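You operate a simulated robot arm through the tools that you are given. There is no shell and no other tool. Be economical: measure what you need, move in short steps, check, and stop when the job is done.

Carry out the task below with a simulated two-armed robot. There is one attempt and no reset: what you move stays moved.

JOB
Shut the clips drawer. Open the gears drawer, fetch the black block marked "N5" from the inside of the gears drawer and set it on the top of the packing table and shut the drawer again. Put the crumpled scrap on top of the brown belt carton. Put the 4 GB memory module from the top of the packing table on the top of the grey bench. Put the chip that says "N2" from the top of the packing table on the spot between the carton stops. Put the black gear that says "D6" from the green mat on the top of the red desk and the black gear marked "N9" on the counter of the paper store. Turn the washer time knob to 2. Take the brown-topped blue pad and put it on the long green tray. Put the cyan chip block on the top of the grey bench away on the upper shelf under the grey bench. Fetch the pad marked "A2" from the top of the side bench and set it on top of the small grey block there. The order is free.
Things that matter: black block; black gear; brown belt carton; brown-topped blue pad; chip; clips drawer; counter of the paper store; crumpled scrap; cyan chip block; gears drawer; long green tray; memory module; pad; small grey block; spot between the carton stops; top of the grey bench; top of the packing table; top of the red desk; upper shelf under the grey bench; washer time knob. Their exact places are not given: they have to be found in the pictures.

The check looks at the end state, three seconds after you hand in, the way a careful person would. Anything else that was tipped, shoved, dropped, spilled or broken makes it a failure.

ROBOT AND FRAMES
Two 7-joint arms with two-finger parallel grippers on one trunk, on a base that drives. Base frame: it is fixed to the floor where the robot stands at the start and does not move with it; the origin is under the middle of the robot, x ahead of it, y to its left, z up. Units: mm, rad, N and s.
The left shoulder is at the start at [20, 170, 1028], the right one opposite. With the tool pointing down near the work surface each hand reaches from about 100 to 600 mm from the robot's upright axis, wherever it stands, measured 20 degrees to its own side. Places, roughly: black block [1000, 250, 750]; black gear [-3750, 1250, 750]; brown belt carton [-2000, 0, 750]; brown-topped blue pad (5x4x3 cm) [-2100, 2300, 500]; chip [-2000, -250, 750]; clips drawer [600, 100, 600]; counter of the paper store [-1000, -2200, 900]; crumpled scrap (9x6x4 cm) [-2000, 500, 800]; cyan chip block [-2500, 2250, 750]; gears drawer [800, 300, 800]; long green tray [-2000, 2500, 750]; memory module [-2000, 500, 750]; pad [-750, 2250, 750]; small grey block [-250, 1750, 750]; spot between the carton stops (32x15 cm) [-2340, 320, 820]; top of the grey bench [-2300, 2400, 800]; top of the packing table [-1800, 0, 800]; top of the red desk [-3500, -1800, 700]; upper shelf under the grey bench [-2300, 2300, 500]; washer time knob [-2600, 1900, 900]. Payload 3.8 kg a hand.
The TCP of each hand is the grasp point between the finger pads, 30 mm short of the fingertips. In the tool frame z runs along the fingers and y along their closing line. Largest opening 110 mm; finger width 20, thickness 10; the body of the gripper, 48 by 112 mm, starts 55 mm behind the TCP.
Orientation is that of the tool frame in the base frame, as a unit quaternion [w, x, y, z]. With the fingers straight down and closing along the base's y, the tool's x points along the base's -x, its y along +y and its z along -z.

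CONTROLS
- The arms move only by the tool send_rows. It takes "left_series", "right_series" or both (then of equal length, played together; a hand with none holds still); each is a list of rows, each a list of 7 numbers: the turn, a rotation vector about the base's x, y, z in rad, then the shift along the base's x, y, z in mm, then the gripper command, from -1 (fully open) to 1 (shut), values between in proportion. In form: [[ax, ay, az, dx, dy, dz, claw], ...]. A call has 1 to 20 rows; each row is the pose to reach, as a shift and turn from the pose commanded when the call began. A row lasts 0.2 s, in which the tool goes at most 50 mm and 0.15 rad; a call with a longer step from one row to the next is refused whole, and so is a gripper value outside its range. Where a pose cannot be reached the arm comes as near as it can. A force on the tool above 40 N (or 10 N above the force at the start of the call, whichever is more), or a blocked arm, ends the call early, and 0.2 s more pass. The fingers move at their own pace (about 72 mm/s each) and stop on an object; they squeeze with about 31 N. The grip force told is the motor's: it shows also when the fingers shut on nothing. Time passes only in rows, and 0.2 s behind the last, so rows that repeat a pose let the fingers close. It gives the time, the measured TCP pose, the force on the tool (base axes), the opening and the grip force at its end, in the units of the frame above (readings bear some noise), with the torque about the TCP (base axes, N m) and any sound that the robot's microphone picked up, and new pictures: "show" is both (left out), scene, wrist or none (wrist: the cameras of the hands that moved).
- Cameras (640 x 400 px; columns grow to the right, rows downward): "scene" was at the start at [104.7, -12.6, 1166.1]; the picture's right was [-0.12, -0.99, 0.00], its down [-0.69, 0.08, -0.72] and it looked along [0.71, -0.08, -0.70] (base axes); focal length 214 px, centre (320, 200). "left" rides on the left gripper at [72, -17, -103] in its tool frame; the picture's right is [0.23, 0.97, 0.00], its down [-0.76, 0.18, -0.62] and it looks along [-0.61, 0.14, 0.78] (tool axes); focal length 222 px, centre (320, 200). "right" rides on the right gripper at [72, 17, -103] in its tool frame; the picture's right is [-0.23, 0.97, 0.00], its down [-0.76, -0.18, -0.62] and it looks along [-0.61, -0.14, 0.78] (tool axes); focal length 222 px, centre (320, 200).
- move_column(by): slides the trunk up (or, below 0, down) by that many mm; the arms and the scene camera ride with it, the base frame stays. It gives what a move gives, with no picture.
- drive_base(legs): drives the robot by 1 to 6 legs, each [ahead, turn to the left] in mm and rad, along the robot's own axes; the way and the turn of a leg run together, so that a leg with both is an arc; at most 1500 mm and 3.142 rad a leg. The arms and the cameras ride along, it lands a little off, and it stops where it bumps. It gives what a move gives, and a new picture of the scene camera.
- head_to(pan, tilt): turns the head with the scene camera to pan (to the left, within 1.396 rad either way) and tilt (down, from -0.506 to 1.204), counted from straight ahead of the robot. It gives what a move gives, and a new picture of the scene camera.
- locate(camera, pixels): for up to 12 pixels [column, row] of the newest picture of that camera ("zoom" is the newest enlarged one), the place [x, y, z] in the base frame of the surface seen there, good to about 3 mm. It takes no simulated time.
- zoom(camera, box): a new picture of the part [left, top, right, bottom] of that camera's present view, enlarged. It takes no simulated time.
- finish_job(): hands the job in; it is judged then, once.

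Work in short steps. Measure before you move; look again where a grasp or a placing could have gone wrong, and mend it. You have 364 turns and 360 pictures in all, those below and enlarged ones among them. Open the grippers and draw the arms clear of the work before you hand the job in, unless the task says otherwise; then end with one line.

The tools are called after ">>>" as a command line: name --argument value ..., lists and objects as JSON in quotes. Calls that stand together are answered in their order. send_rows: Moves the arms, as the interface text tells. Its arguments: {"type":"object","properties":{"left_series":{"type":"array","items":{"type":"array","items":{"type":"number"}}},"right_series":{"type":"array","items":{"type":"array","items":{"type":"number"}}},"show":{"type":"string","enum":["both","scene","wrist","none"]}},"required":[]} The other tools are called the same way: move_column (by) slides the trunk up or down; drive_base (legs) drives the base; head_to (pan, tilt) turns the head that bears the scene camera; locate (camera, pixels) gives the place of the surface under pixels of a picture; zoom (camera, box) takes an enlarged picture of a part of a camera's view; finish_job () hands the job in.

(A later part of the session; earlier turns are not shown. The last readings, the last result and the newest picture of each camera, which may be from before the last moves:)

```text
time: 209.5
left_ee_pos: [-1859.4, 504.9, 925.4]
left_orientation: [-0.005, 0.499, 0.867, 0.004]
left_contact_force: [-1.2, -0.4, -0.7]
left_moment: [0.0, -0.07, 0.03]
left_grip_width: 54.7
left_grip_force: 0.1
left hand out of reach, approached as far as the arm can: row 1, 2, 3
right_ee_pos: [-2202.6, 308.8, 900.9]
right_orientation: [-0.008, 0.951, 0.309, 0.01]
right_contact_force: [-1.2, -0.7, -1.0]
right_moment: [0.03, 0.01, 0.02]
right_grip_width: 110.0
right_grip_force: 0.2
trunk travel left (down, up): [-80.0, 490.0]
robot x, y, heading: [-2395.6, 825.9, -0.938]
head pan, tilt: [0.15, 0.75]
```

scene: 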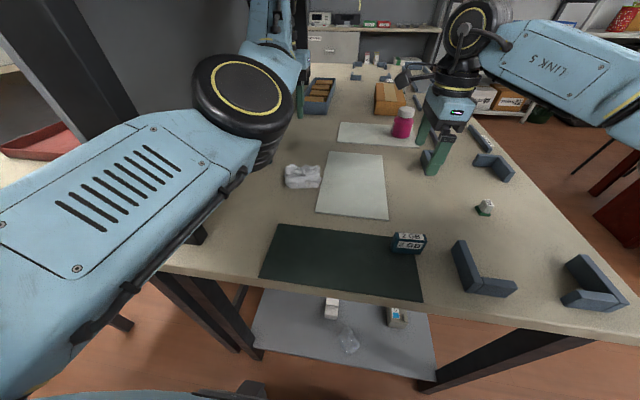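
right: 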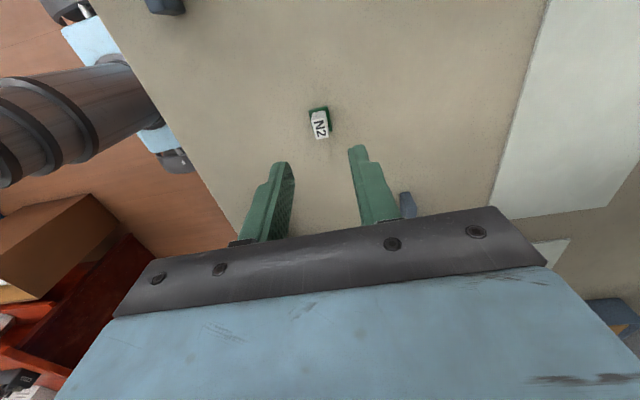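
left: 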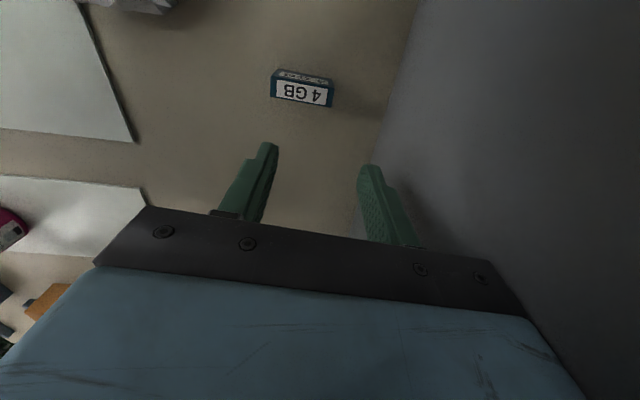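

The left arm can't draw inward in this elbow posture, so I back the base ~36 mm instead and trim.

>>> drive_base --legs '[[-36, 0]]'

>>> send_rows --left_series '[[0, 0, 0, -6, -4, -6, 0], [0, 0, 0, -12, -9, -12, 0]]' --show "wrist"

```text
time: 210.4
left_ee_pos: [-1880.6, 534.5, 926.1]
left_orientation: [-0.006, 0.498, 0.867, 0.004]
left_contact_force: [-7.2, -2.6, -0.6]
left_moment: [0.07, -0.35, 0.22]
left_grip_width: 55.0
left_grip_force: 0.0
right_ee_pos: [-2223.6, 337.5, 900.6]
right_orientation: [-0.008, 0.951, 0.309, 0.011]
right_contact_force: [0.4, 0.1, 0.3]
right_moment: [-0.03, -0.01, 0.0]
right_grip_width: 109.9
right_grip_force: 0.1
trunk travel left (down, up): [-80.0, 490.0]
robot x, y, heading: [-2417.0, 856.9, -0.937]
head pan, tilt: [0.15, 0.75]
```

scene: 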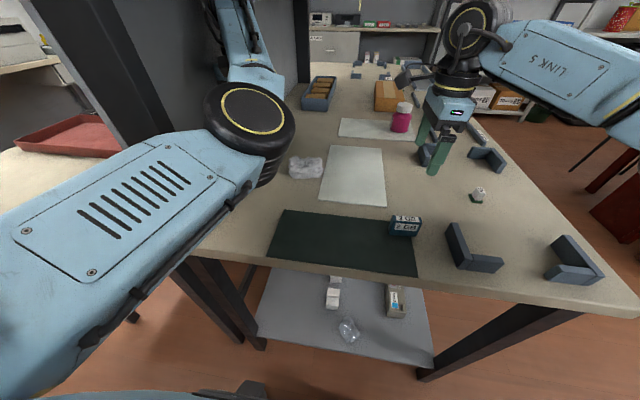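

```text
time: 211.0
left_ee_pos: [-1887.2, 521.8, 913.5]
left_orientation: [-0.006, 0.498, 0.867, 0.003]
left_contact_force: [-0.6, 1.2, 0.8]
left_moment: [0.03, -0.01, -0.02]
left_grip_width: 55.2
left_grip_force: 0.1
left hand out of reach, approached as far as the arm can: row 1, 2
right_ee_pos: [-2223.1, 338.0, 902.1]
right_orientation: [-0.008, 0.951, 0.309, 0.01]
right_contact_force: [0.1, 0.5, 0.4]
right_moment: [0.0, 0.03, -0.02]
right_grip_width: 109.9
right_grip_force: 0.1
trunk travel left (down, up): [-80.0, 490.0]
robot x, y, heading: [-2417.3, 856.5, -0.941]
head pan, tilt: [0.15, 0.75]
```

left: 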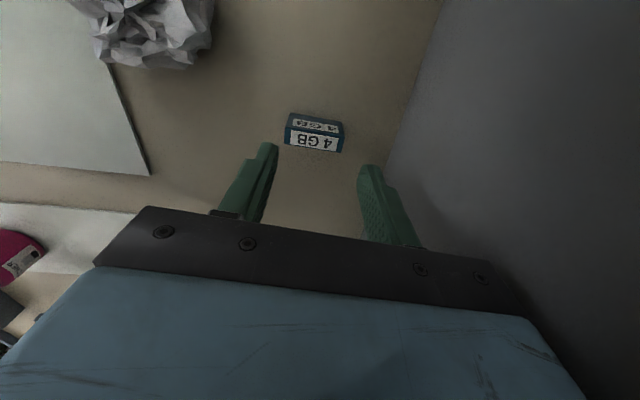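

Aligned with the module (expected (320,148), seen (314,142)). Descend with the arm and see whether it holds xy; also lift the right hand.

>>> send_rows --left_series '[[0, 0, 0, -3, 0, -15, 0], [0, 0, 0, -3, 0, -30, 0]]' --right_series '[[0, 0, 0, 0, 0, 30, -1], [0, 0, 0, 0, 0, 65, -1]]' --show "none"

```text
time: 211.6
left_ee_pos: [-1889.1, 520.8, 883.2]
left_orientation: [-0.006, 0.498, 0.867, 0.004]
left_contact_force: [-0.3, -0.7, 0.4]
left_moment: [0.01, -0.02, 0.01]
left_grip_width: 55.2
left_grip_force: 0.0
right_ee_pos: [-2222.9, 339.1, 967.1]
right_orientation: [-0.008, 0.951, 0.309, 0.01]
right_contact_force: [-0.7, -0.4, 0.5]
right_moment: [-0.01, -0.02, -0.03]
right_grip_width: 110.1
right_grip_force: 0.0
trunk travel left (down, up): [-80.0, 490.0]
robot x, y, heading: [-2415.6, 859.1, -0.938]
head pan, tilt: [0.15, 0.75]
```

Good tracking. Down to z≈858 and close.

>>> send_rows --left_series '[[0, 0, 0, -3, 1, -14, 0], [0, 0, 0, -3, 2, -25, 0], [0, 0, 0, -3, 2, -25, 0.5], [0, 0, 0, -3, 2, -25, 1], [0, 0, 0, -3, 2, -25, 1], [0, 0, 0, -3, 2, -25, 1]]' --show "wrist"

```text
time: 213.0
left_ee_pos: [-1891.4, 523.1, 858.0]
left_orientation: [-0.005, 0.497, 0.868, 0.004]
left_contact_force: [0.4, 0.0, 0.1]
left_moment: [0.02, -0.03, 0.01]
left_grip_width: 45.3
left_grip_force: 31.2
left hand out of reach, approached as far as the arm can: row 1, 2, 3, 4, 5, 6
right_ee_pos: [-2222.7, 337.7, 964.9]
right_orientation: [-0.008, 0.951, 0.309, 0.011]
right_contact_force: [-0.2, 0.0, -0.9]
right_moment: [0.01, -0.03, 0.01]
right_grip_width: 110.3
right_grip_force: 0.0
trunk travel left (down, up): [-80.0, 490.0]
robot x, y, heading: [-2415.2, 860.2, -0.941]
head pan, tilt: [0.15, 0.75]
```

left: 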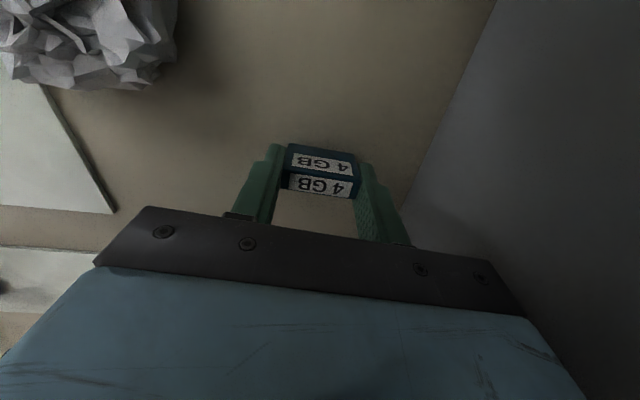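

Gripped (45 mm). Lift it 70 mm, staying below the shelf.

>>> send_rows --left_series '[[0, 0, 0, 0, 0, 10, 1], [0, 0, 0, 0, 0, 35, 1], [0, 0, 0, 0, 0, 65, 1]]' --show "both"

>>> locate --camera "scene" --pixels '[[306, 160], [295, 170], [322, 160], [290, 165], [308, 175], [310, 155]]'

```text
time: 213.8
left_ee_pos: [-1889.1, 520.2, 924.1]
left_orientation: [-0.005, 0.497, 0.868, 0.004]
left_contact_force: [0.1, 1.2, -0.5]
left_moment: [0.02, 0.01, 0.01]
left_grip_width: 44.9
left_grip_force: 31.2
right_ee_pos: [-2223.3, 337.9, 965.7]
right_orientation: [-0.008, 0.951, 0.309, 0.011]
right_contact_force: [-0.4, 0.3, -0.4]
right_moment: [0.0, -0.02, 0.03]
right_grip_width: 110.2
right_grip_force: 0.1
trunk travel left (down, up): [-80.0, 490.0]
robot x, y, heading: [-2415.1, 859.0, -0.938]
head pan, tilt: [0.15, 0.75]
```

scene: 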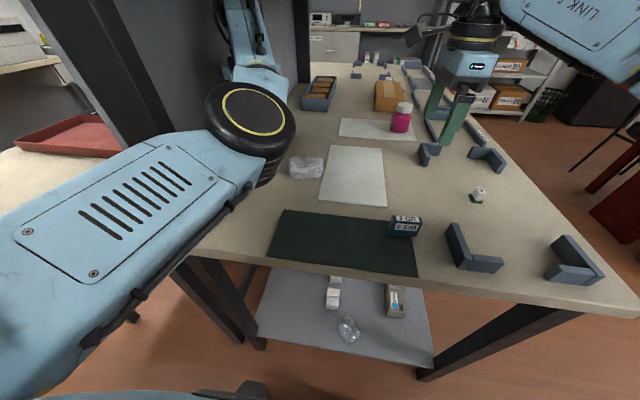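
left: 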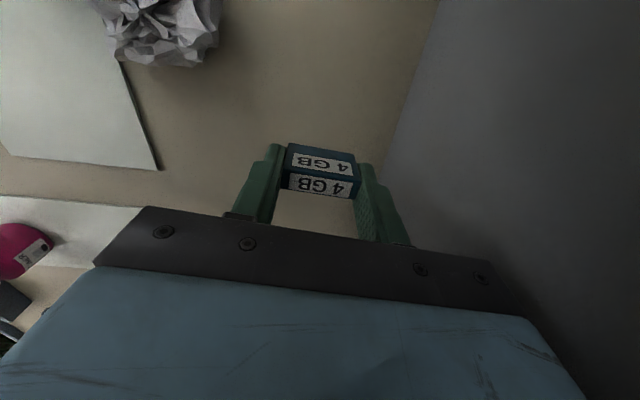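

```text
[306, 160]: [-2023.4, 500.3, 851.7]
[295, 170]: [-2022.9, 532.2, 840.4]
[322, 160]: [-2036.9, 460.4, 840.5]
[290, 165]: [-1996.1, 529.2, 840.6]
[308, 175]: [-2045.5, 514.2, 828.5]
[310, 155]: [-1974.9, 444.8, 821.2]
```

I check where the left elbow/forearm is relative to the scrap before bringing in the right hand.

>>> locate --camera "scene" --pixels '[[290, 125], [265, 165], [250, 90], [265, 70], [285, 80], [245, 20], [215, 110], [205, 235]]'

```text
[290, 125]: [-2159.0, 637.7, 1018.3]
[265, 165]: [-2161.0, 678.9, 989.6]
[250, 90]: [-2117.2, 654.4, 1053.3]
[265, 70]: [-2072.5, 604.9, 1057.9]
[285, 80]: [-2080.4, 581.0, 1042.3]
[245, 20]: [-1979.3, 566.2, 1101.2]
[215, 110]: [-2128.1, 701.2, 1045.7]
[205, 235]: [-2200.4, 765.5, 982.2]
```

The left forearm is too close to the scrap for both hands at once. I back out and fold the left hand to the robot's left side.

>>> drive_base --legs '[[-350, 0]]'

>>> send_rows --left_series '[[0, 0, 0, 0, 0, 30, 1], [0, 0, 0, 10, 40, 50, 1], [0, 0, 0, 10, 80, 70, 1], [0, 0, 0, 5, 120, 90, 1], [0, 0, 0, 0, 160, 100, 1], [0, 0, 0, -10, 200, 100, 1], [0, 0, 0, -20, 240, 100, 1], [0, 0, 0, -30, 280, 100, 1]]' --show "scene"

```text
time: 215.5
left_ee_pos: [-2032.9, 690.0, 919.6]
left_orientation: [0.01, 0.525, 0.851, 0.005]
left_contact_force: [16.9, -37.0, 2.5]
left_moment: [3.93, 1.74, -1.06]
left_grip_width: 45.2
left_grip_force: 31.1
right_ee_pos: [-2361.7, 523.4, 962.4]
right_orientation: [-0.009, 0.951, 0.308, 0.011]
right_contact_force: [-0.8, -0.4, -0.1]
right_moment: [0.02, -0.01, 0.0]
right_grip_width: 110.1
right_grip_force: 0.0
trunk travel left (down, up): [-80.0, 490.0]
robot x, y, heading: [-2560.4, 1044.2, -0.951]
head pan, tilt: [0.15, 0.75]
stopped in leg 1: the force on the tool passed its limit at 170 N (the readings are from after the stop); the commanded pose is now the measured one
```

scene: 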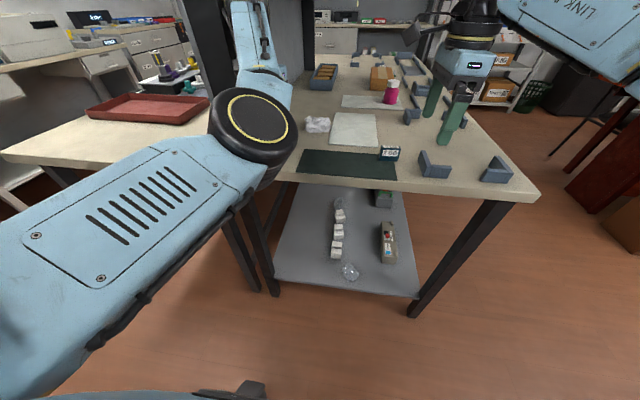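

```text
time: 216.1
left_ee_pos: [-2036.1, 691.6, 947.1]
left_orientation: [-0.002, 0.554, 0.832, 0.004]
left_contact_force: [34.2, -38.0, -9.6]
left_moment: [1.87, 1.96, -1.68]
left_grip_width: 45.1
left_grip_force: 30.9
left hand out of reach, approached as far as the arm can: row 2
right_ee_pos: [-2363.2, 521.0, 964.8]
right_orientation: [-0.01, 0.952, 0.306, 0.01]
right_contact_force: [0.1, -0.3, -1.5]
right_moment: [-0.05, 0.01, -0.01]
right_grip_width: 110.0
right_grip_force: 0.0
trunk travel left (down, up): [-80.0, 490.0]
robot x, y, heading: [-2553.5, 1043.9, -0.955]
head pan, tilt: [0.15, 0.75]
stopped in row 2 (left hand): the force on the tool passed its limit at 98 N (the readings are from after the stop); the commanded pose is now the measured one
```

scene: 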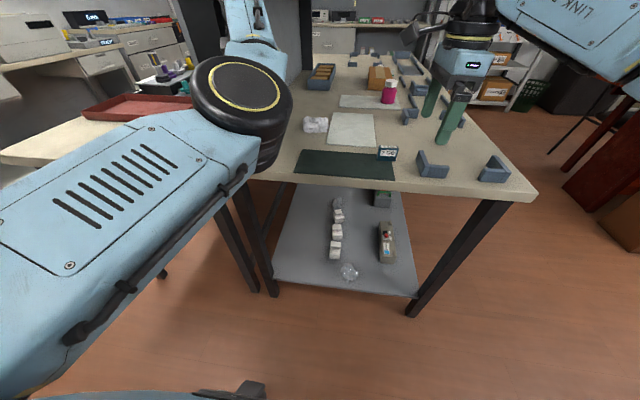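

The gripper caught on the post. I drive forward to unload it, then shift the left hand sideways away from the partition.

>>> drive_base --legs '[[70, 0]]'

>>> send_rows --left_series '[[0, 0, 0, -16, -12, 0, 1], [0, 0, 0, -32, -23, 0, 1], [0, 0, 0, -57, -41, 0, 1], [0, 0, 0, -81, -58, 0, 1], [0, 0, 0, -105, -76, 0, 1]]' --show "both"

```text
time: 217.1
left_ee_pos: [-1996.2, 648.6, 952.8]
left_orientation: [-0.001, 0.543, 0.84, 0.001]
left_contact_force: [-0.1, -0.2, -1.1]
left_moment: [-0.01, -0.02, -0.01]
left_grip_width: 45.0
left_grip_force: 30.7
right_ee_pos: [-2326.2, 467.7, 965.1]
right_orientation: [-0.008, 0.952, 0.307, 0.01]
right_contact_force: [-0.2, 0.1, -0.2]
right_moment: [0.05, -0.01, 0.0]
right_grip_width: 109.9
right_grip_force: 0.2
trunk travel left (down, up): [-80.0, 490.0]
robot x, y, heading: [-2512.7, 989.5, -0.954]
head pan, tilt: [0.15, 0.75]
```

scene: 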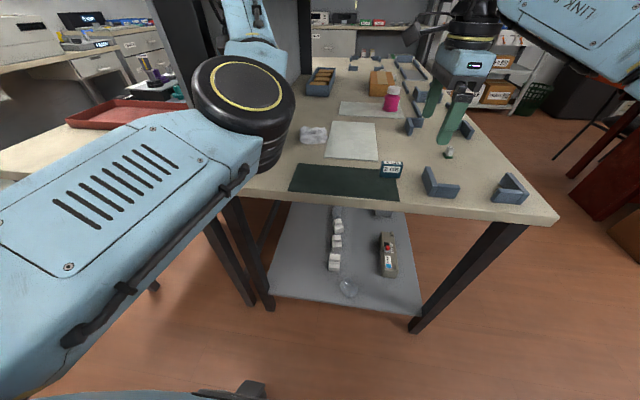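

```text
time: 218.3
left_ee_pos: [-2093.2, 558.4, 956.0]
left_orientation: [-0.003, 0.542, 0.84, 0.001]
left_contact_force: [0.4, 0.3, 0.2]
left_moment: [-0.05, 0.01, -0.01]
left_grip_width: 45.1
left_grip_force: 30.6
left hand out of reach, approached as far as the arm can: row 1, 2, 3, 4, 5
right_ee_pos: [-2324.7, 469.1, 967.0]
right_orientation: [-0.007, 0.952, 0.306, 0.01]
right_contact_force: [0.8, 0.1, -0.3]
right_moment: [0.0, 0.01, 0.01]
right_grip_width: 110.0
right_grip_force: 0.0
trunk travel left (down, up): [-80.0, 490.0]
robot x, y, heading: [-2511.3, 981.5, -0.955]
head pan, tilt: [0.15, 0.75]
```

scene: 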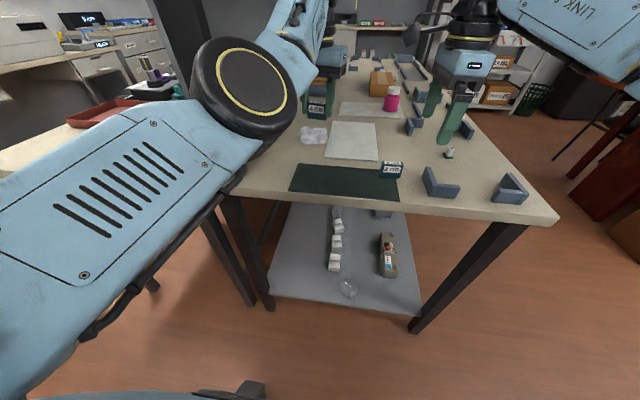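
left: 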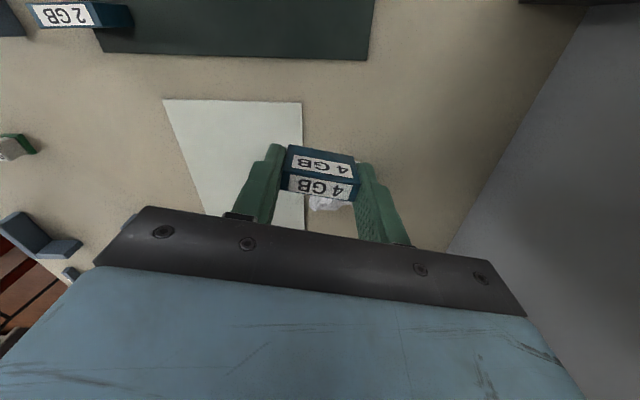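

Free now, module still held. Back away 380 mm straight and check the post did not shift.

>>> drive_base --legs '[[-380, 0]]'

>>> head_to --pan 0.15 --tilt 0.6

```text
time: 220.8
left_ee_pos: [-2315.6, 869.8, 956.7]
left_orientation: [-0.001, 0.543, 0.839, 0.0]
left_contact_force: [-0.6, 1.2, -0.4]
left_moment: [0.0, 0.01, 0.02]
left_grip_width: 44.9
left_grip_force: 31.0
right_ee_pos: [-2547.8, 780.8, 968.1]
right_orientation: [-0.008, 0.952, 0.306, 0.011]
right_contact_force: [-0.4, 0.1, -0.3]
right_moment: [-0.01, 0.0, 0.02]
right_grip_width: 110.0
right_grip_force: 0.1
trunk travel left (down, up): [-80.0, 490.0]
robot x, y, heading: [-2736.6, 1302.1, -0.955]
head pan, tilt: [0.15, 0.75]
```

scene: 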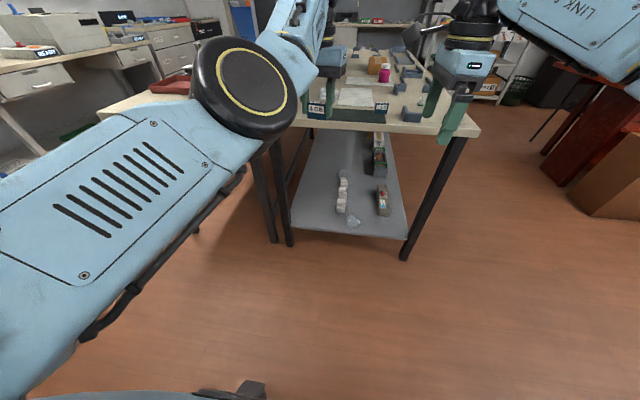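

```text
time: 221.4
left_ee_pos: [-2315.4, 868.7, 956.6]
left_orientation: [-0.001, 0.543, 0.839, 0.001]
left_contact_force: [0.0, -0.4, 0.1]
left_moment: [0.01, -0.01, 0.01]
left_grip_width: 45.2
left_grip_force: 30.8
right_ee_pos: [-2547.5, 781.1, 966.5]
right_orientation: [-0.008, 0.952, 0.307, 0.011]
right_contact_force: [-0.3, 0.7, 0.4]
right_moment: [-0.01, 0.01, -0.01]
right_grip_width: 109.9
right_grip_force: 0.1
trunk travel left (down, up): [-80.0, 490.0]
robot x, y, heading: [-2736.3, 1300.1, -0.952]
head pan, tilt: [0.15, 0.6]
```

scene: 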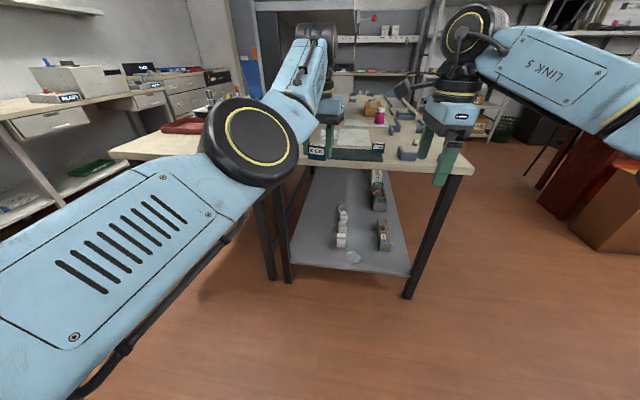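

In free space I try to draw the left hand in and to the left.

>>> send_rows --left_series '[[0, 0, 0, 0, 40, 10, 1], [0, 0, 0, 0, 80, 20, 1], [0, 0, 0, 0, 120, 30, 1], [0, 0, 0, -4, 160, 40, 1], [0, 0, 0, -8, 200, 50, 1], [0, 0, 0, -12, 240, 60, 1], [0, 0, 0, -16, 280, 70, 1], [0, 0, 0, -16, 297, 80, 1]]' --show "scene"

```text
time: 223.2
left_ee_pos: [-2259.1, 929.1, 1016.5]
left_orientation: [-0.002, 0.543, 0.84, 0.002]
left_contact_force: [-0.2, 0.1, 0.1]
left_moment: [-0.01, 0.02, 0.03]
left_grip_width: 45.2
left_grip_force: 31.0
left hand out of reach, approached as far as the arm can: row 1, 2, 3, 4, 5, 6, 7, 8
right_ee_pos: [-2547.4, 781.2, 967.6]
right_orientation: [-0.007, 0.952, 0.306, 0.01]
right_contact_force: [0.2, 0.6, 0.3]
right_moment: [-0.03, -0.01, -0.03]
right_grip_width: 110.0
right_grip_force: 0.1
trunk travel left (down, up): [-80.0, 490.0]
robot x, y, heading: [-2739.5, 1300.7, -0.952]
head pan, tilt: [0.15, 0.6]
```

scene: 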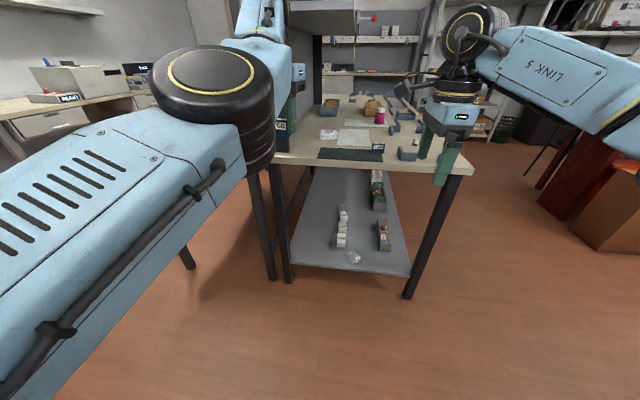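

Level-with-shoulder is the limiting posture. I raise the trunk 200 and then lower/retract the left hand relative to the shoulder.

>>> move_column --by 200

>>> send_rows --left_series '[[0, 0, 0, 0, 0, -50, 1], [0, 0, 0, 0, 0, -100, 1], [0, 0, 0, 0, 0, -150, 1], [0, 0, 0, -10, 15, -195, 1], [0, 0, 0, -30, 45, -225, 1], [0, 0, 0, -50, 75, -225, 1], [0, 0, 0, -70, 105, -225, 1], [0, 0, 0, -90, 135, -225, 1], [0, 0, 0, -110, 165, -225, 1], [0, 0, 0, -120, 195, -225, 1]]' --show "scene"

```text
time: 225.4
left_ee_pos: [-2258.1, 929.5, 1216.9]
left_orientation: [-0.002, 0.543, 0.84, 0.002]
left_contact_force: [-0.3, 0.5, 0.0]
left_moment: [0.0, -0.03, 0.02]
left_grip_width: 45.1
left_grip_force: 30.9
right_ee_pos: [-2547.2, 780.4, 1166.7]
right_orientation: [-0.008, 0.952, 0.307, 0.011]
right_contact_force: [-1.4, -0.2, -0.3]
right_moment: [0.01, 0.0, 0.03]
right_grip_width: 109.9
right_grip_force: 0.0
trunk travel left (down, up): [-280.0, 290.0]
robot x, y, heading: [-2738.0, 1302.3, -0.95]
head pan, tilt: [0.15, 0.6]
```

```text
time: 227.8
left_ee_pos: [-2245.5, 1025.0, 900.5]
left_orientation: [0.016, 0.529, 0.849, 0.007]
left_contact_force: [-0.2, -0.3, -0.3]
left_moment: [0.01, 0.0, -0.02]
left_grip_width: 45.1
left_grip_force: 30.9
left hand out of reach, approached as far as the arm can: row 1, 2, 3, 4, 5, 6, 7, 8, 9, 10
right_ee_pos: [-2546.5, 780.8, 1166.2]
right_orientation: [-0.007, 0.952, 0.306, 0.011]
right_contact_force: [-0.6, -0.3, 0.9]
right_moment: [-0.02, -0.07, -0.02]
right_grip_width: 109.8
right_grip_force: 0.1
trunk travel left (down, up): [-280.0, 290.0]
robot x, y, heading: [-2740.2, 1298.9, -0.95]
head pan, tilt: [0.15, 0.6]
stopped in row 10 (left hand): the arm was blocked; the commanded pose is now the measured one
```

scene: 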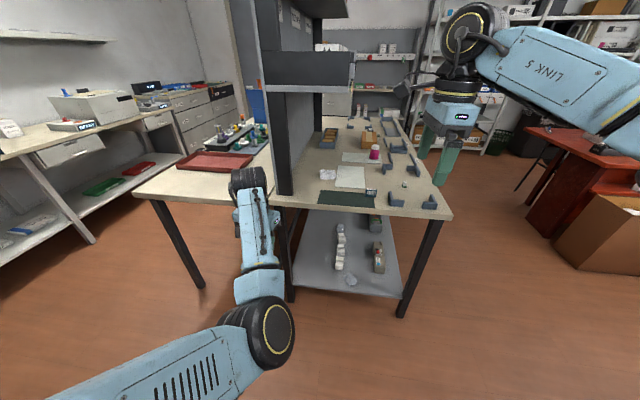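

The elbow dropped below. I try an outward path (up, left, then back) to bring the elbow out to the side.

>>> send_rows --left_series '[[0, 0, 0, 0, 0, 40, 1], [0, 0, 0, 0, 0, 80, 1], [0, 0, 0, 32, 23, 100, 1], [0, 0, 0, 65, 47, 100, 1], [0, 0, 0, 97, 70, 100, 1], [0, 0, 0, 130, 94, 100, 1], [0, 0, 0, 162, 117, 100, 1], [0, 0, 0, 150, 145, 100, 1], [0, 0, 0, 130, 175, 100, 1], [0, 0, 0, 110, 205, 100, 1], [0, 0, 0, 90, 235, 100, 1]]' --show "scene"

```text
time: 230.2
left_ee_pos: [-2159.2, 1260.1, 1002.2]
left_orientation: [0.016, 0.531, 0.847, 0.006]
left_contact_force: [0.4, 0.0, 0.1]
left_moment: [0.01, 0.02, 0.03]
left_grip_width: 45.3
left_grip_force: 31.2
left hand out of reach, approached as far as the arm can: row 1, 2, 3
right_ee_pos: [-2547.4, 780.9, 1166.8]
right_orientation: [-0.006, 0.952, 0.306, 0.01]
right_contact_force: [-0.7, 0.5, -0.1]
right_moment: [-0.01, 0.0, -0.02]
right_grip_width: 110.1
right_grip_force: 0.1
trunk travel left (down, up): [-280.0, 290.0]
robot x, y, heading: [-2738.4, 1301.2, -0.951]
head pan, tilt: [0.15, 0.6]
```

scene: 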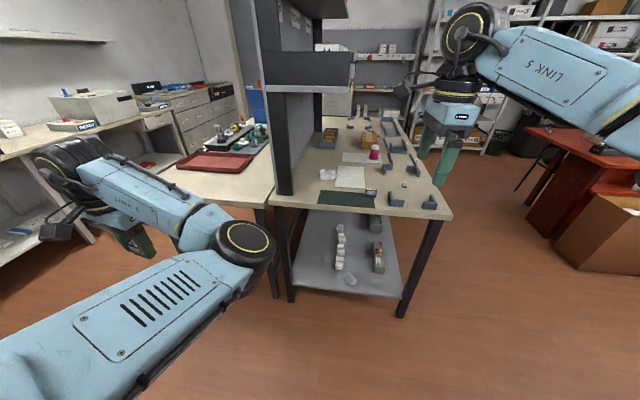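

Now reachable: hand is stowed to the left. I push it further out/back so that the elbow clears the workspace, then check the elbow's place.

>>> send_rows --left_series '[[0, 0, 0, 0, 40, 20, 1], [0, 0, 0, 0, 80, 40, 1], [0, 0, 0, 0, 120, 60, 1], [0, 0, 0, -5, 160, 60, 1], [0, 0, 0, -15, 200, 60, 1]]' --show "scene"

>>> locate --camera "scene" --pixels '[[245, 240], [270, 250], [230, 225], [120, 180], [260, 225], [272, 245]]'

```text
time: 231.4
left_ee_pos: [-2173.8, 1457.9, 1060.7]
left_orientation: [0.017, 0.531, 0.847, 0.005]
left_contact_force: [-0.2, -0.3, -0.8]
left_moment: [-0.01, -0.01, 0.07]
left_grip_width: 44.8
left_grip_force: 30.4
right_ee_pos: [-2546.6, 780.7, 1166.3]
right_orientation: [-0.007, 0.952, 0.306, 0.011]
right_contact_force: [-0.2, 0.0, 0.1]
right_moment: [0.0, 0.0, -0.03]
right_grip_width: 110.0
right_grip_force: 0.0
trunk travel left (down, up): [-280.0, 290.0]
robot x, y, heading: [-2740.4, 1299.4, -0.954]
head pan, tilt: [0.15, 0.6]
```

scene: 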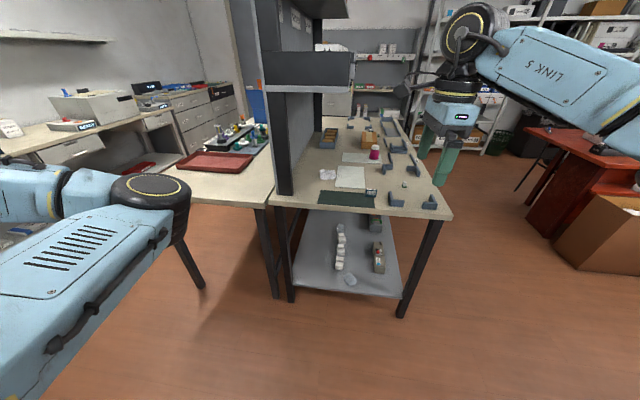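

```text
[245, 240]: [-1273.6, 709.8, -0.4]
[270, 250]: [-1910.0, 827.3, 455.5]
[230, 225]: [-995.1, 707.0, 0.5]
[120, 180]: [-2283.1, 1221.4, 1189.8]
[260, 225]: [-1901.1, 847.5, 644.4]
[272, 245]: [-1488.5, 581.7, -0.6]
```

Left arm is out of the way. Lower the trunk 120 and return to the table end for the scrap.

>>> move_column --by -120

>>> drive_base --legs '[[0, 0.11], [550, 0], [0, -0.1]]'

```text
time: 232.9
left_ee_pos: [-2173.1, 1458.1, 941.5]
left_orientation: [0.016, 0.531, 0.847, 0.005]
left_contact_force: [-0.3, -0.1, -1.1]
left_moment: [-0.02, -0.02, 0.03]
left_grip_width: 44.9
left_grip_force: 31.0
right_ee_pos: [-2547.4, 780.5, 1046.6]
right_orientation: [-0.007, 0.952, 0.306, 0.011]
right_contact_force: [0.2, 0.1, 1.2]
right_moment: [0.03, -0.01, -0.02]
right_grip_width: 109.6
right_grip_force: 0.0
trunk travel left (down, up): [-160.0, 410.0]
robot x, y, heading: [-2736.8, 1300.3, -0.955]
head pan, tilt: [0.15, 0.6]
```

```text
time: 237.2
left_ee_pos: [-1810.1, 1064.2, 941.0]
left_orientation: [0.016, 0.518, 0.855, 0.004]
left_contact_force: [-0.1, -0.3, -0.8]
left_moment: [-0.01, 0.0, 0.04]
left_grip_width: 45.2
left_grip_force: 31.2
right_ee_pos: [-2170.5, 377.6, 1046.9]
right_orientation: [-0.007, 0.949, 0.314, 0.009]
right_contact_force: [0.3, 0.4, -0.2]
right_moment: [-0.02, 0.01, -0.02]
right_grip_width: 110.1
right_grip_force: 0.0
trunk travel left (down, up): [-160.0, 410.0]
robot x, y, heading: [-2373.5, 891.2, -0.934]
head pan, tilt: [0.15, 0.6]
stopped in leg 3: the robot was blocked; the commanded pose is now the measured one
```

scene: 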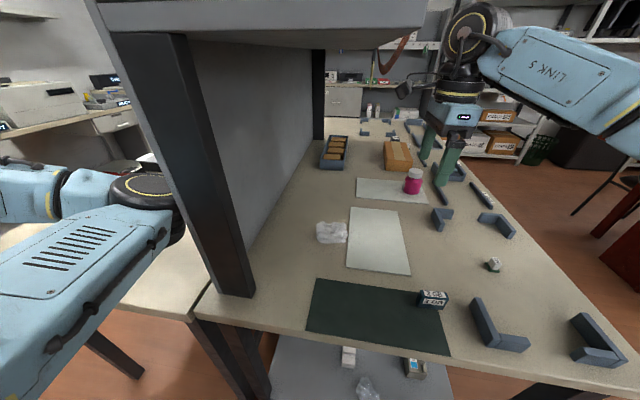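

The turn was blocked near its end, probably the left elbow at the post. I relieve it by turning back slightly left.

>>> drive_base --legs '[[-15, 0.04]]'

>>> locate --camera "scene" --pixels '[[165, 200], [150, 180], [175, 220], [200, 150], [225, 290], [250, 293], [330, 232], [410, 50], [380, 50]]'

```text
time: 238.0
left_ee_pos: [-1827.3, 1096.4, 941.1]
left_orientation: [0.015, 0.502, 0.864, 0.006]
left_contact_force: [0.5, -1.0, -0.2]
left_moment: [0.0, 0.01, 0.04]
left_grip_width: 44.9
left_grip_force: 30.8
right_ee_pos: [-2161.5, 394.8, 1046.1]
right_orientation: [-0.007, 0.943, 0.333, 0.008]
right_contact_force: [-0.5, 0.5, 0.5]
right_moment: [-0.04, 0.02, 0.04]
right_grip_width: 110.1
right_grip_force: 0.0
trunk travel left (down, up): [-160.0, 410.0]
robot x, y, heading: [-2381.3, 904.8, -0.895]
head pan, tilt: [0.15, 0.6]
```

scene: 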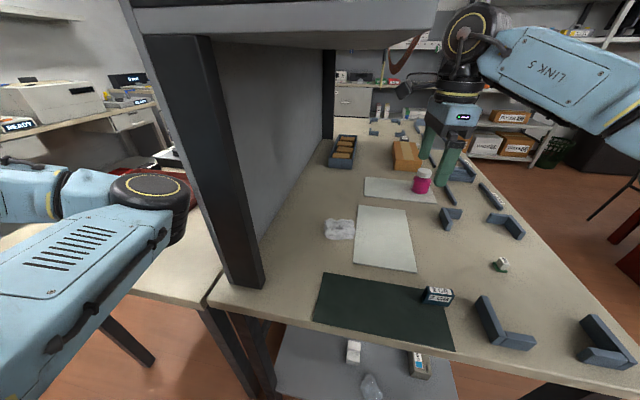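

```text
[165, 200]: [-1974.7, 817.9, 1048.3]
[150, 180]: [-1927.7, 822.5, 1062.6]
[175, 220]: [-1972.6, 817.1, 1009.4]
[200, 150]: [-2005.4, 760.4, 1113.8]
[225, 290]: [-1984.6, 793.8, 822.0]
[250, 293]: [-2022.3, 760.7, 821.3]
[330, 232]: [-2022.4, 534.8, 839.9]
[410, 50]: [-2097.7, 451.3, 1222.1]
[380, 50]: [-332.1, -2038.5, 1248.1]
```

Post base reads as before, so nothing shifted. I pull the left hand back a bit more, and lower the right hand to z≈905.

>>> send_rows --left_series '[[0, 0, 0, -12, 16, 0, 1], [0, 0, 0, -24, 32, 0, 1], [0, 0, 0, -36, 48, 0, 1], [0, 0, 0, -47, 65, 0, 1]]' --right_series '[[0, 0, 0, 0, 0, -35, -1], [0, 0, 0, 0, 0, -70, -1], [0, 0, 0, 0, 0, -105, -1], [0, 0, 0, 0, 0, -138, -1]]' --show "both"

>>> locate --camera "scene" --pixels '[[340, 222], [326, 228], [354, 228], [338, 238], [340, 230], [165, 190], [350, 220]]'

```text
time: 239.0
left_ee_pos: [-1875.6, 1160.1, 940.1]
left_orientation: [0.016, 0.503, 0.864, 0.006]
left_contact_force: [0.3, 0.2, -0.2]
left_moment: [0.01, -0.02, 0.03]
left_grip_width: 45.2
left_grip_force: 31.4
right_ee_pos: [-2162.7, 394.7, 907.2]
right_orientation: [-0.007, 0.943, 0.333, 0.01]
right_contact_force: [-0.7, 0.1, 0.0]
right_moment: [-0.03, 0.02, -0.01]
right_grip_width: 110.1
right_grip_force: 0.0
trunk travel left (down, up): [-160.0, 410.0]
robot x, y, heading: [-2380.0, 909.5, -0.892]
head pan, tilt: [0.15, 0.6]
```

scene: 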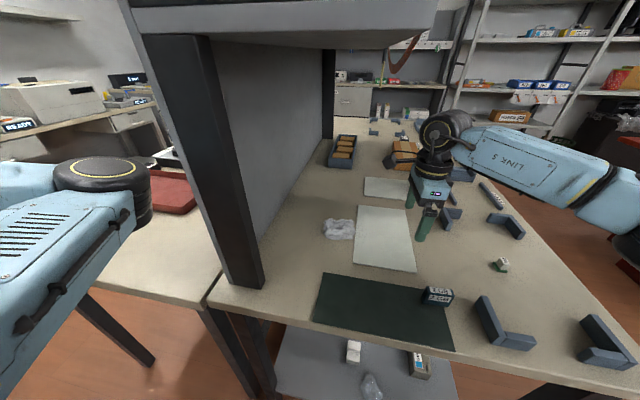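
right: 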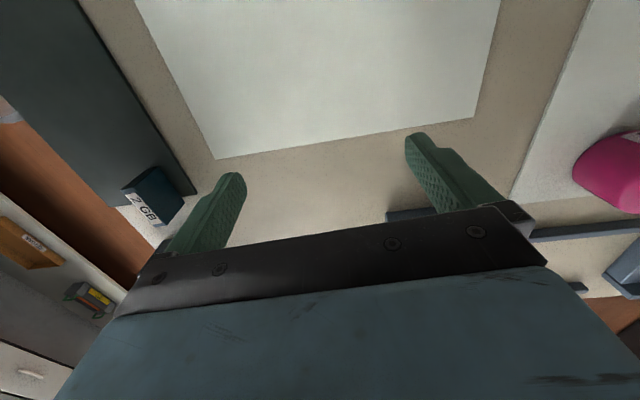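
left: 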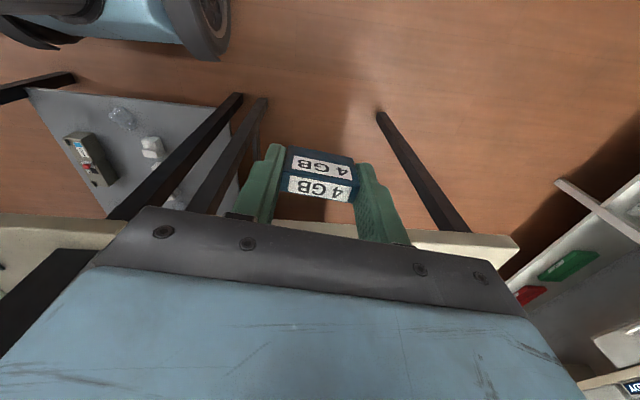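

```text
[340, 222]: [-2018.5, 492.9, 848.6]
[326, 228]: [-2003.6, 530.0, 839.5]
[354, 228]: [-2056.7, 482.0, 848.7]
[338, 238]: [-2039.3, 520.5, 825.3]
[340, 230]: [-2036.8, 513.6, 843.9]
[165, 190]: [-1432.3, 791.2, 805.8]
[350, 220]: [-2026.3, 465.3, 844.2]
```

Scrap centre ≈(-2030,503). Slide the right hand over it at this height.

>>> send_rows --right_series '[[0, 0, 0, 34, 27, 0, -1], [0, 0, 0, 67, 54, 0, -1], [0, 0, 0, 100, 81, 0, -1], [0, 0, 0, 133, 108, 0, -1]]' --show "both"

```text
time: 240.0
left_ee_pos: [-1875.2, 1160.3, 940.5]
left_orientation: [0.015, 0.502, 0.865, 0.006]
left_contact_force: [-0.4, 0.9, 0.2]
left_moment: [0.01, 0.0, 0.0]
left_grip_width: 45.1
left_grip_force: 30.8
right_ee_pos: [-2027.5, 503.9, 908.5]
right_orientation: [-0.008, 0.943, 0.332, 0.011]
right_contact_force: [0.0, -0.8, 0.5]
right_moment: [0.0, -0.02, -0.02]
right_grip_width: 109.8
right_grip_force: 0.1
trunk travel left (down, up): [-160.0, 410.0]
robot x, y, heading: [-2380.8, 900.7, -0.893]
head pan, tilt: [0.15, 0.6]
```

scene: 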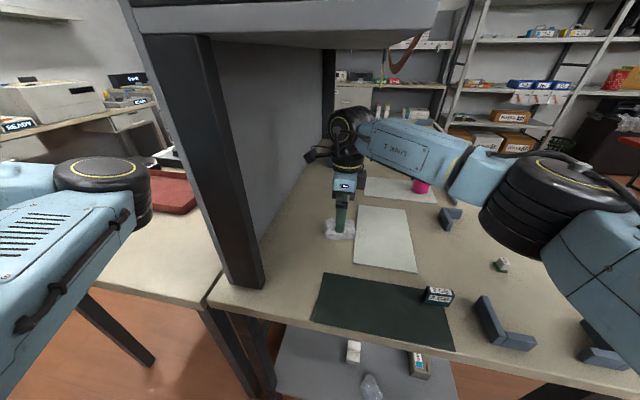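
right: 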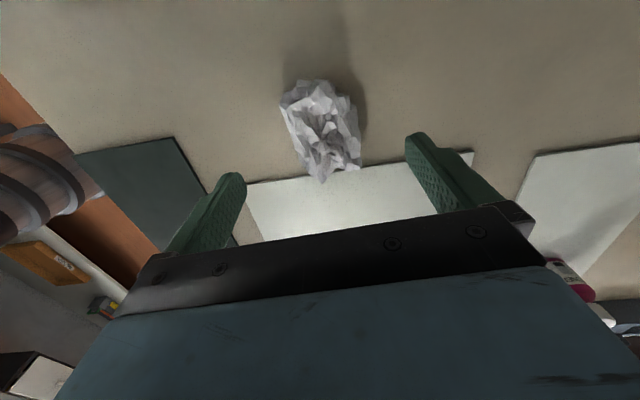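

Well aligned. Descend to z≈856 and close gently.

>>> send_rows --right_series '[[0, 0, 0, 5, 4, -25, -1], [0, 0, 0, 5, 4, -45, -1], [0, 0, 0, 5, 4, -52, -1], [0, 0, 0, 5, 4, -52, -0.3], [0, 0, 0, 5, 4, -52, 0.3], [0, 0, 0, 5, 4, -52, 1], [0, 0, 0, 5, 4, -52, 1], [0, 0, 0, 5, 4, -40, 1], [0, 0, 0, 5, 4, 0, 1]]' --show "wrist"

```text
time: 242.0
left_ee_pos: [-1875.0, 1161.0, 940.4]
left_orientation: [0.015, 0.503, 0.864, 0.005]
left_contact_force: [0.2, 0.4, -0.4]
left_moment: [-0.03, -0.03, 0.0]
left_grip_width: 45.0
left_grip_force: 31.3
right_ee_pos: [-2023.4, 506.6, 908.1]
right_orientation: [-0.008, 0.943, 0.333, 0.009]
right_contact_force: [0.7, 0.4, 0.0]
right_moment: [0.01, 0.0, 0.02]
right_grip_width: 53.5
right_grip_force: 30.8
trunk travel left (down, up): [-160.0, 410.0]
robot x, y, heading: [-2378.0, 906.7, -0.89]
head pan, tilt: [0.15, 0.6]
```

right: 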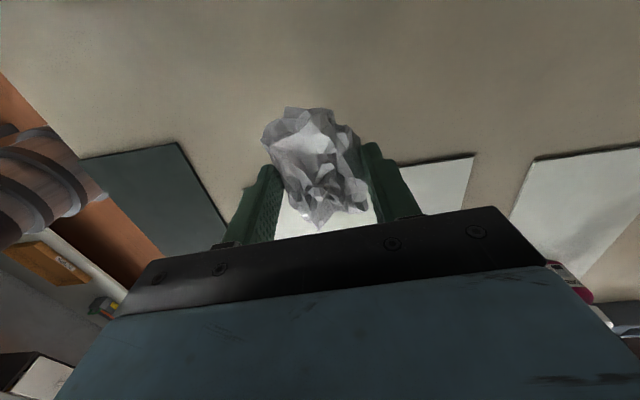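

Scrap held. Slide it out from under the shelf, rise, and back off.

>>> send_rows --right_series '[[0, 0, 0, -34, -27, 10, 1], [0, 0, 0, -67, -54, 20, 1], [0, 0, 0, -100, -81, 20, 1], [0, 0, 0, -133, -108, 20, 1], [0, 0, 0, -165, -130, 30, 1], [0, 0, 0, -165, -130, 75, 1]]' --show "none"

>>> drive_base --legs '[[-390, -0.05]]'

>>> move_column --by 280

```text
time: 243.4
left_ee_pos: [-1875.0, 1160.8, 940.8]
left_orientation: [0.015, 0.503, 0.864, 0.006]
left_contact_force: [0.4, 0.3, -0.9]
left_moment: [-0.01, 0.0, 0.0]
left_grip_width: 44.9
left_grip_force: 31.0
right_ee_pos: [-2188.2, 376.4, 983.5]
right_orientation: [-0.007, 0.943, 0.333, 0.01]
right_contact_force: [0.0, 0.3, 0.6]
right_moment: [-0.02, -0.02, 0.03]
right_grip_width: 53.3
right_grip_force: 31.0
trunk travel left (down, up): [-160.0, 410.0]
robot x, y, heading: [-2378.0, 904.1, -0.89]
head pan, tilt: [0.15, 0.6]
```

```text
time: 245.9
left_ee_pos: [-2100.0, 1442.9, 941.1]
left_orientation: [0.015, 0.525, 0.851, 0.006]
left_contact_force: [0.1, -0.7, -0.8]
left_moment: [0.01, 0.0, -0.01]
left_grip_width: 44.9
left_grip_force: 30.7
right_ee_pos: [-2452.8, 674.7, 982.3]
right_orientation: [-0.007, 0.951, 0.308, 0.01]
right_contact_force: [0.9, -0.1, -0.4]
right_moment: [0.0, 0.02, 0.04]
right_grip_width: 53.0
right_grip_force: 30.7
trunk travel left (down, up): [-160.0, 410.0]
robot x, y, heading: [-2619.4, 1211.8, -0.941]
head pan, tilt: [0.15, 0.6]
```

scene: 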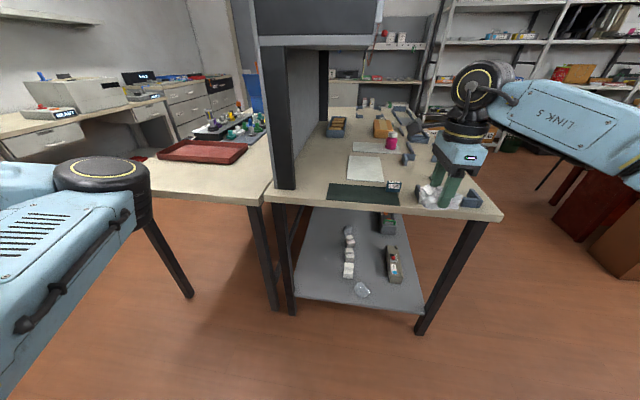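

```text
time: 248.7
left_ee_pos: [-2098.4, 1443.1, 1219.4]
left_orientation: [0.015, 0.525, 0.851, 0.006]
left_contact_force: [0.5, -0.6, 0.0]
left_moment: [0.06, 0.0, -0.01]
left_grip_width: 44.9
left_grip_force: 31.1
right_ee_pos: [-2454.3, 674.8, 1261.4]
right_orientation: [-0.008, 0.951, 0.308, 0.011]
right_contact_force: [-0.2, 0.7, 0.1]
right_moment: [-0.01, -0.03, 0.0]
right_grip_width: 52.8
right_grip_force: 31.4
trunk travel left (down, up): [-440.0, 130.0]
robot x, y, heading: [-2616.7, 1210.6, -0.939]
head pan, tilt: [0.15, 0.6]
```

Drive round the corner to the long side of the table, opposite the carton.

>>> drive_base --legs '[[0, -1.441], [824, 0], [0, 1.434], [1110, 0], [0, 1.571]]'

>>> head_to --pan -0.25 --tilt 0.85

```text
time: 269.3
left_ee_pos: [-2796.0, 257.3, 1219.9]
left_orientation: [0.006, -0.23, 0.973, 0.015]
left_contact_force: [-0.2, -1.1, -0.3]
left_moment: [0.0, 0.02, -0.01]
left_grip_width: 45.0
left_grip_force: 31.1
right_ee_pos: [-2029.6, -97.7, 1262.4]
right_orientation: [-0.013, 0.455, 0.89, 0.003]
right_contact_force: [-0.3, 0.3, -0.4]
right_moment: [0.0, 0.02, 0.0]
right_grip_width: 53.1
right_grip_force: 31.2
trunk travel left (down, up): [-440.0, 130.0]
robot x, y, heading: [-2565.8, -263.8, 0.625]
head pan, tilt: [0.15, 0.6]
```

scene: 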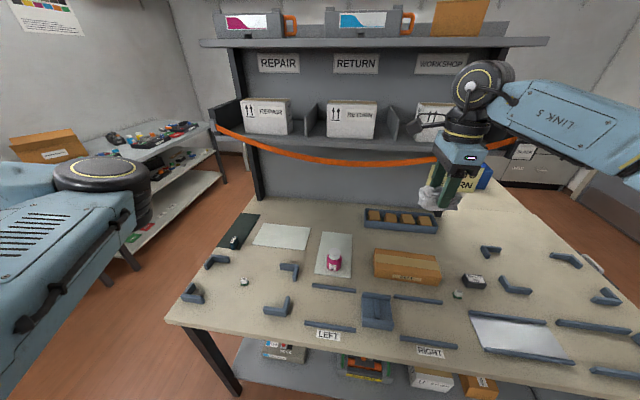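

```text
time: 270.2
left_ee_pos: [-2796.3, 256.2, 1220.1]
left_orientation: [0.007, -0.23, 0.973, 0.015]
left_contact_force: [-0.2, 0.5, -0.4]
left_moment: [0.0, 0.01, 0.0]
left_grip_width: 45.2
left_grip_force: 30.9
right_ee_pos: [-2030.2, -97.8, 1261.9]
right_orientation: [-0.013, 0.455, 0.89, 0.002]
right_contact_force: [0.1, 0.3, 0.7]
right_moment: [0.01, -0.02, 0.01]
right_grip_width: 53.4
right_grip_force: 31.6
trunk travel left (down, up): [-440.0, 130.0]
robot x, y, heading: [-2565.6, -264.8, 0.63]
head pan, tilt: [-0.25, 0.85]
```

scene: 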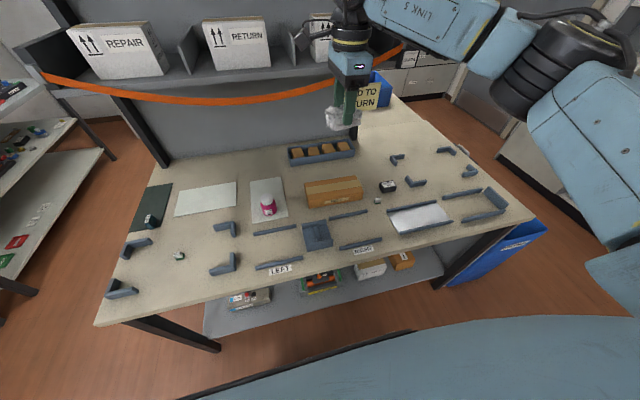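

I locate the carton's top corners.

>>> locate --camera "scene" --pixels '[[306, 183], [358, 178], [362, 192], [309, 196], [333, 187], [308, 204], [330, 130]]'

```text
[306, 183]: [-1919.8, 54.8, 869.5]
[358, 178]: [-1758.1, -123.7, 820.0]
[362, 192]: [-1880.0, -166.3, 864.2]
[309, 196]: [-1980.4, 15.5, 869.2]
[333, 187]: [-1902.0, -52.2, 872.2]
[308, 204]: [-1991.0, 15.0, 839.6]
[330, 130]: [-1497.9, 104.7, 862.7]
```

Carton top centre ≈(-1902,-53), z 871. Drive 100 mm closer, lower the trunk and carry the scrap over it.

>>> drive_base --legs '[[100, 0]]'

>>> move_column --by -270

```text
time: 271.3
left_ee_pos: [-2715.6, 315.9, 1220.5]
left_orientation: [0.006, -0.23, 0.973, 0.015]
left_contact_force: [0.1, -0.3, -0.2]
left_moment: [-0.04, 0.01, 0.01]
left_grip_width: 44.9
left_grip_force: 30.8
right_ee_pos: [-1949.1, -39.1, 1263.1]
right_orientation: [-0.013, 0.456, 0.89, 0.003]
right_contact_force: [0.6, -0.8, 0.1]
right_moment: [-0.02, 0.01, 0.0]
right_grip_width: 53.1
right_grip_force: 31.3
trunk travel left (down, up): [-440.0, 130.0]
robot x, y, heading: [-2485.8, -201.4, 0.627]
head pan, tilt: [-0.25, 0.85]
```

scene: 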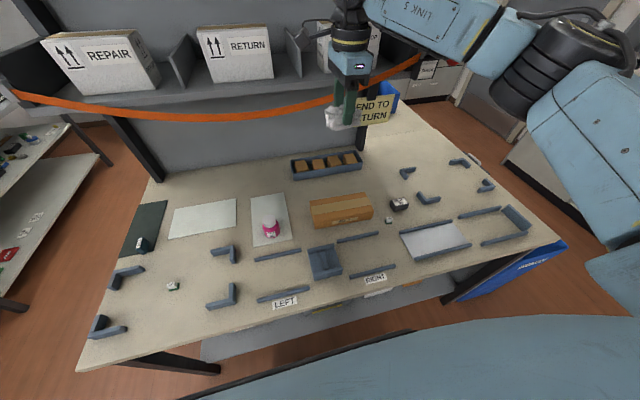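

```text
time: 274.1
left_ee_pos: [-2715.4, 316.1, 951.5]
left_orientation: [0.007, -0.231, 0.973, 0.015]
left_contact_force: [-0.9, 0.9, -0.6]
left_moment: [0.01, -0.02, -0.01]
left_grip_width: 45.0
left_grip_force: 30.5
right_ee_pos: [-1949.2, -39.6, 992.9]
right_orientation: [-0.013, 0.455, 0.89, 0.003]
right_contact_force: [-0.1, -0.1, -0.3]
right_moment: [0.01, 0.02, -0.02]
right_grip_width: 53.0
right_grip_force: 30.6
trunk travel left (down, up): [-170.0, 400.0]
robot x, y, heading: [-2488.7, -205.8, 0.628]
head pan, tilt: [-0.25, 0.85]
```

>>> send_rows --right_series '[[0, 0, 0, 24, -7, 0, 1], [0, 0, 0, 47, -14, -20, 1], [0, 0, 0, 47, -14, -50, 1], [0, 0, 0, 47, -14, -78, 1]]' --show "both"

```text
time: 275.1
left_ee_pos: [-2715.3, 316.4, 950.4]
left_orientation: [0.008, -0.23, 0.973, 0.016]
left_contact_force: [0.2, -0.1, -0.6]
left_moment: [0.01, 0.01, -0.01]
left_grip_width: 44.8
left_grip_force: 31.3
right_ee_pos: [-1901.3, -54.5, 913.4]
right_orientation: [-0.013, 0.456, 0.89, 0.002]
right_contact_force: [1.0, -0.1, 0.4]
right_moment: [-0.02, 0.02, 0.0]
right_grip_width: 53.1
right_grip_force: 31.3
trunk travel left (down, up): [-170.0, 400.0]
robot x, y, heading: [-2484.9, -204.2, 0.631]
head pan, tilt: [-0.25, 0.85]
```

scene: 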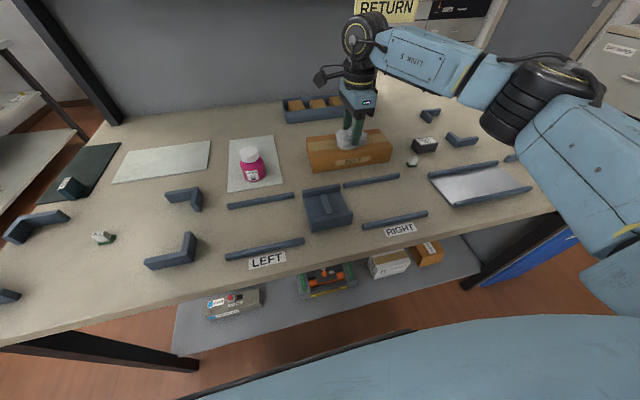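
right: 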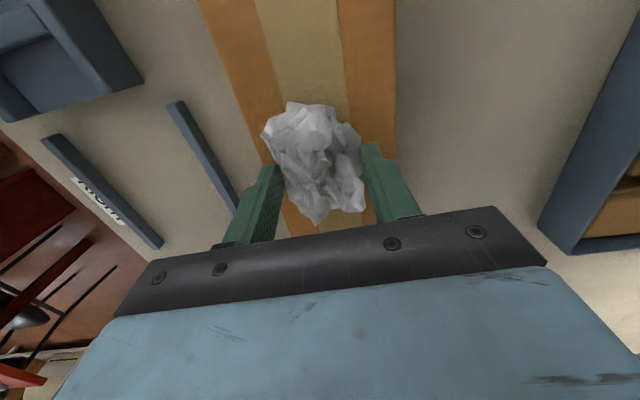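

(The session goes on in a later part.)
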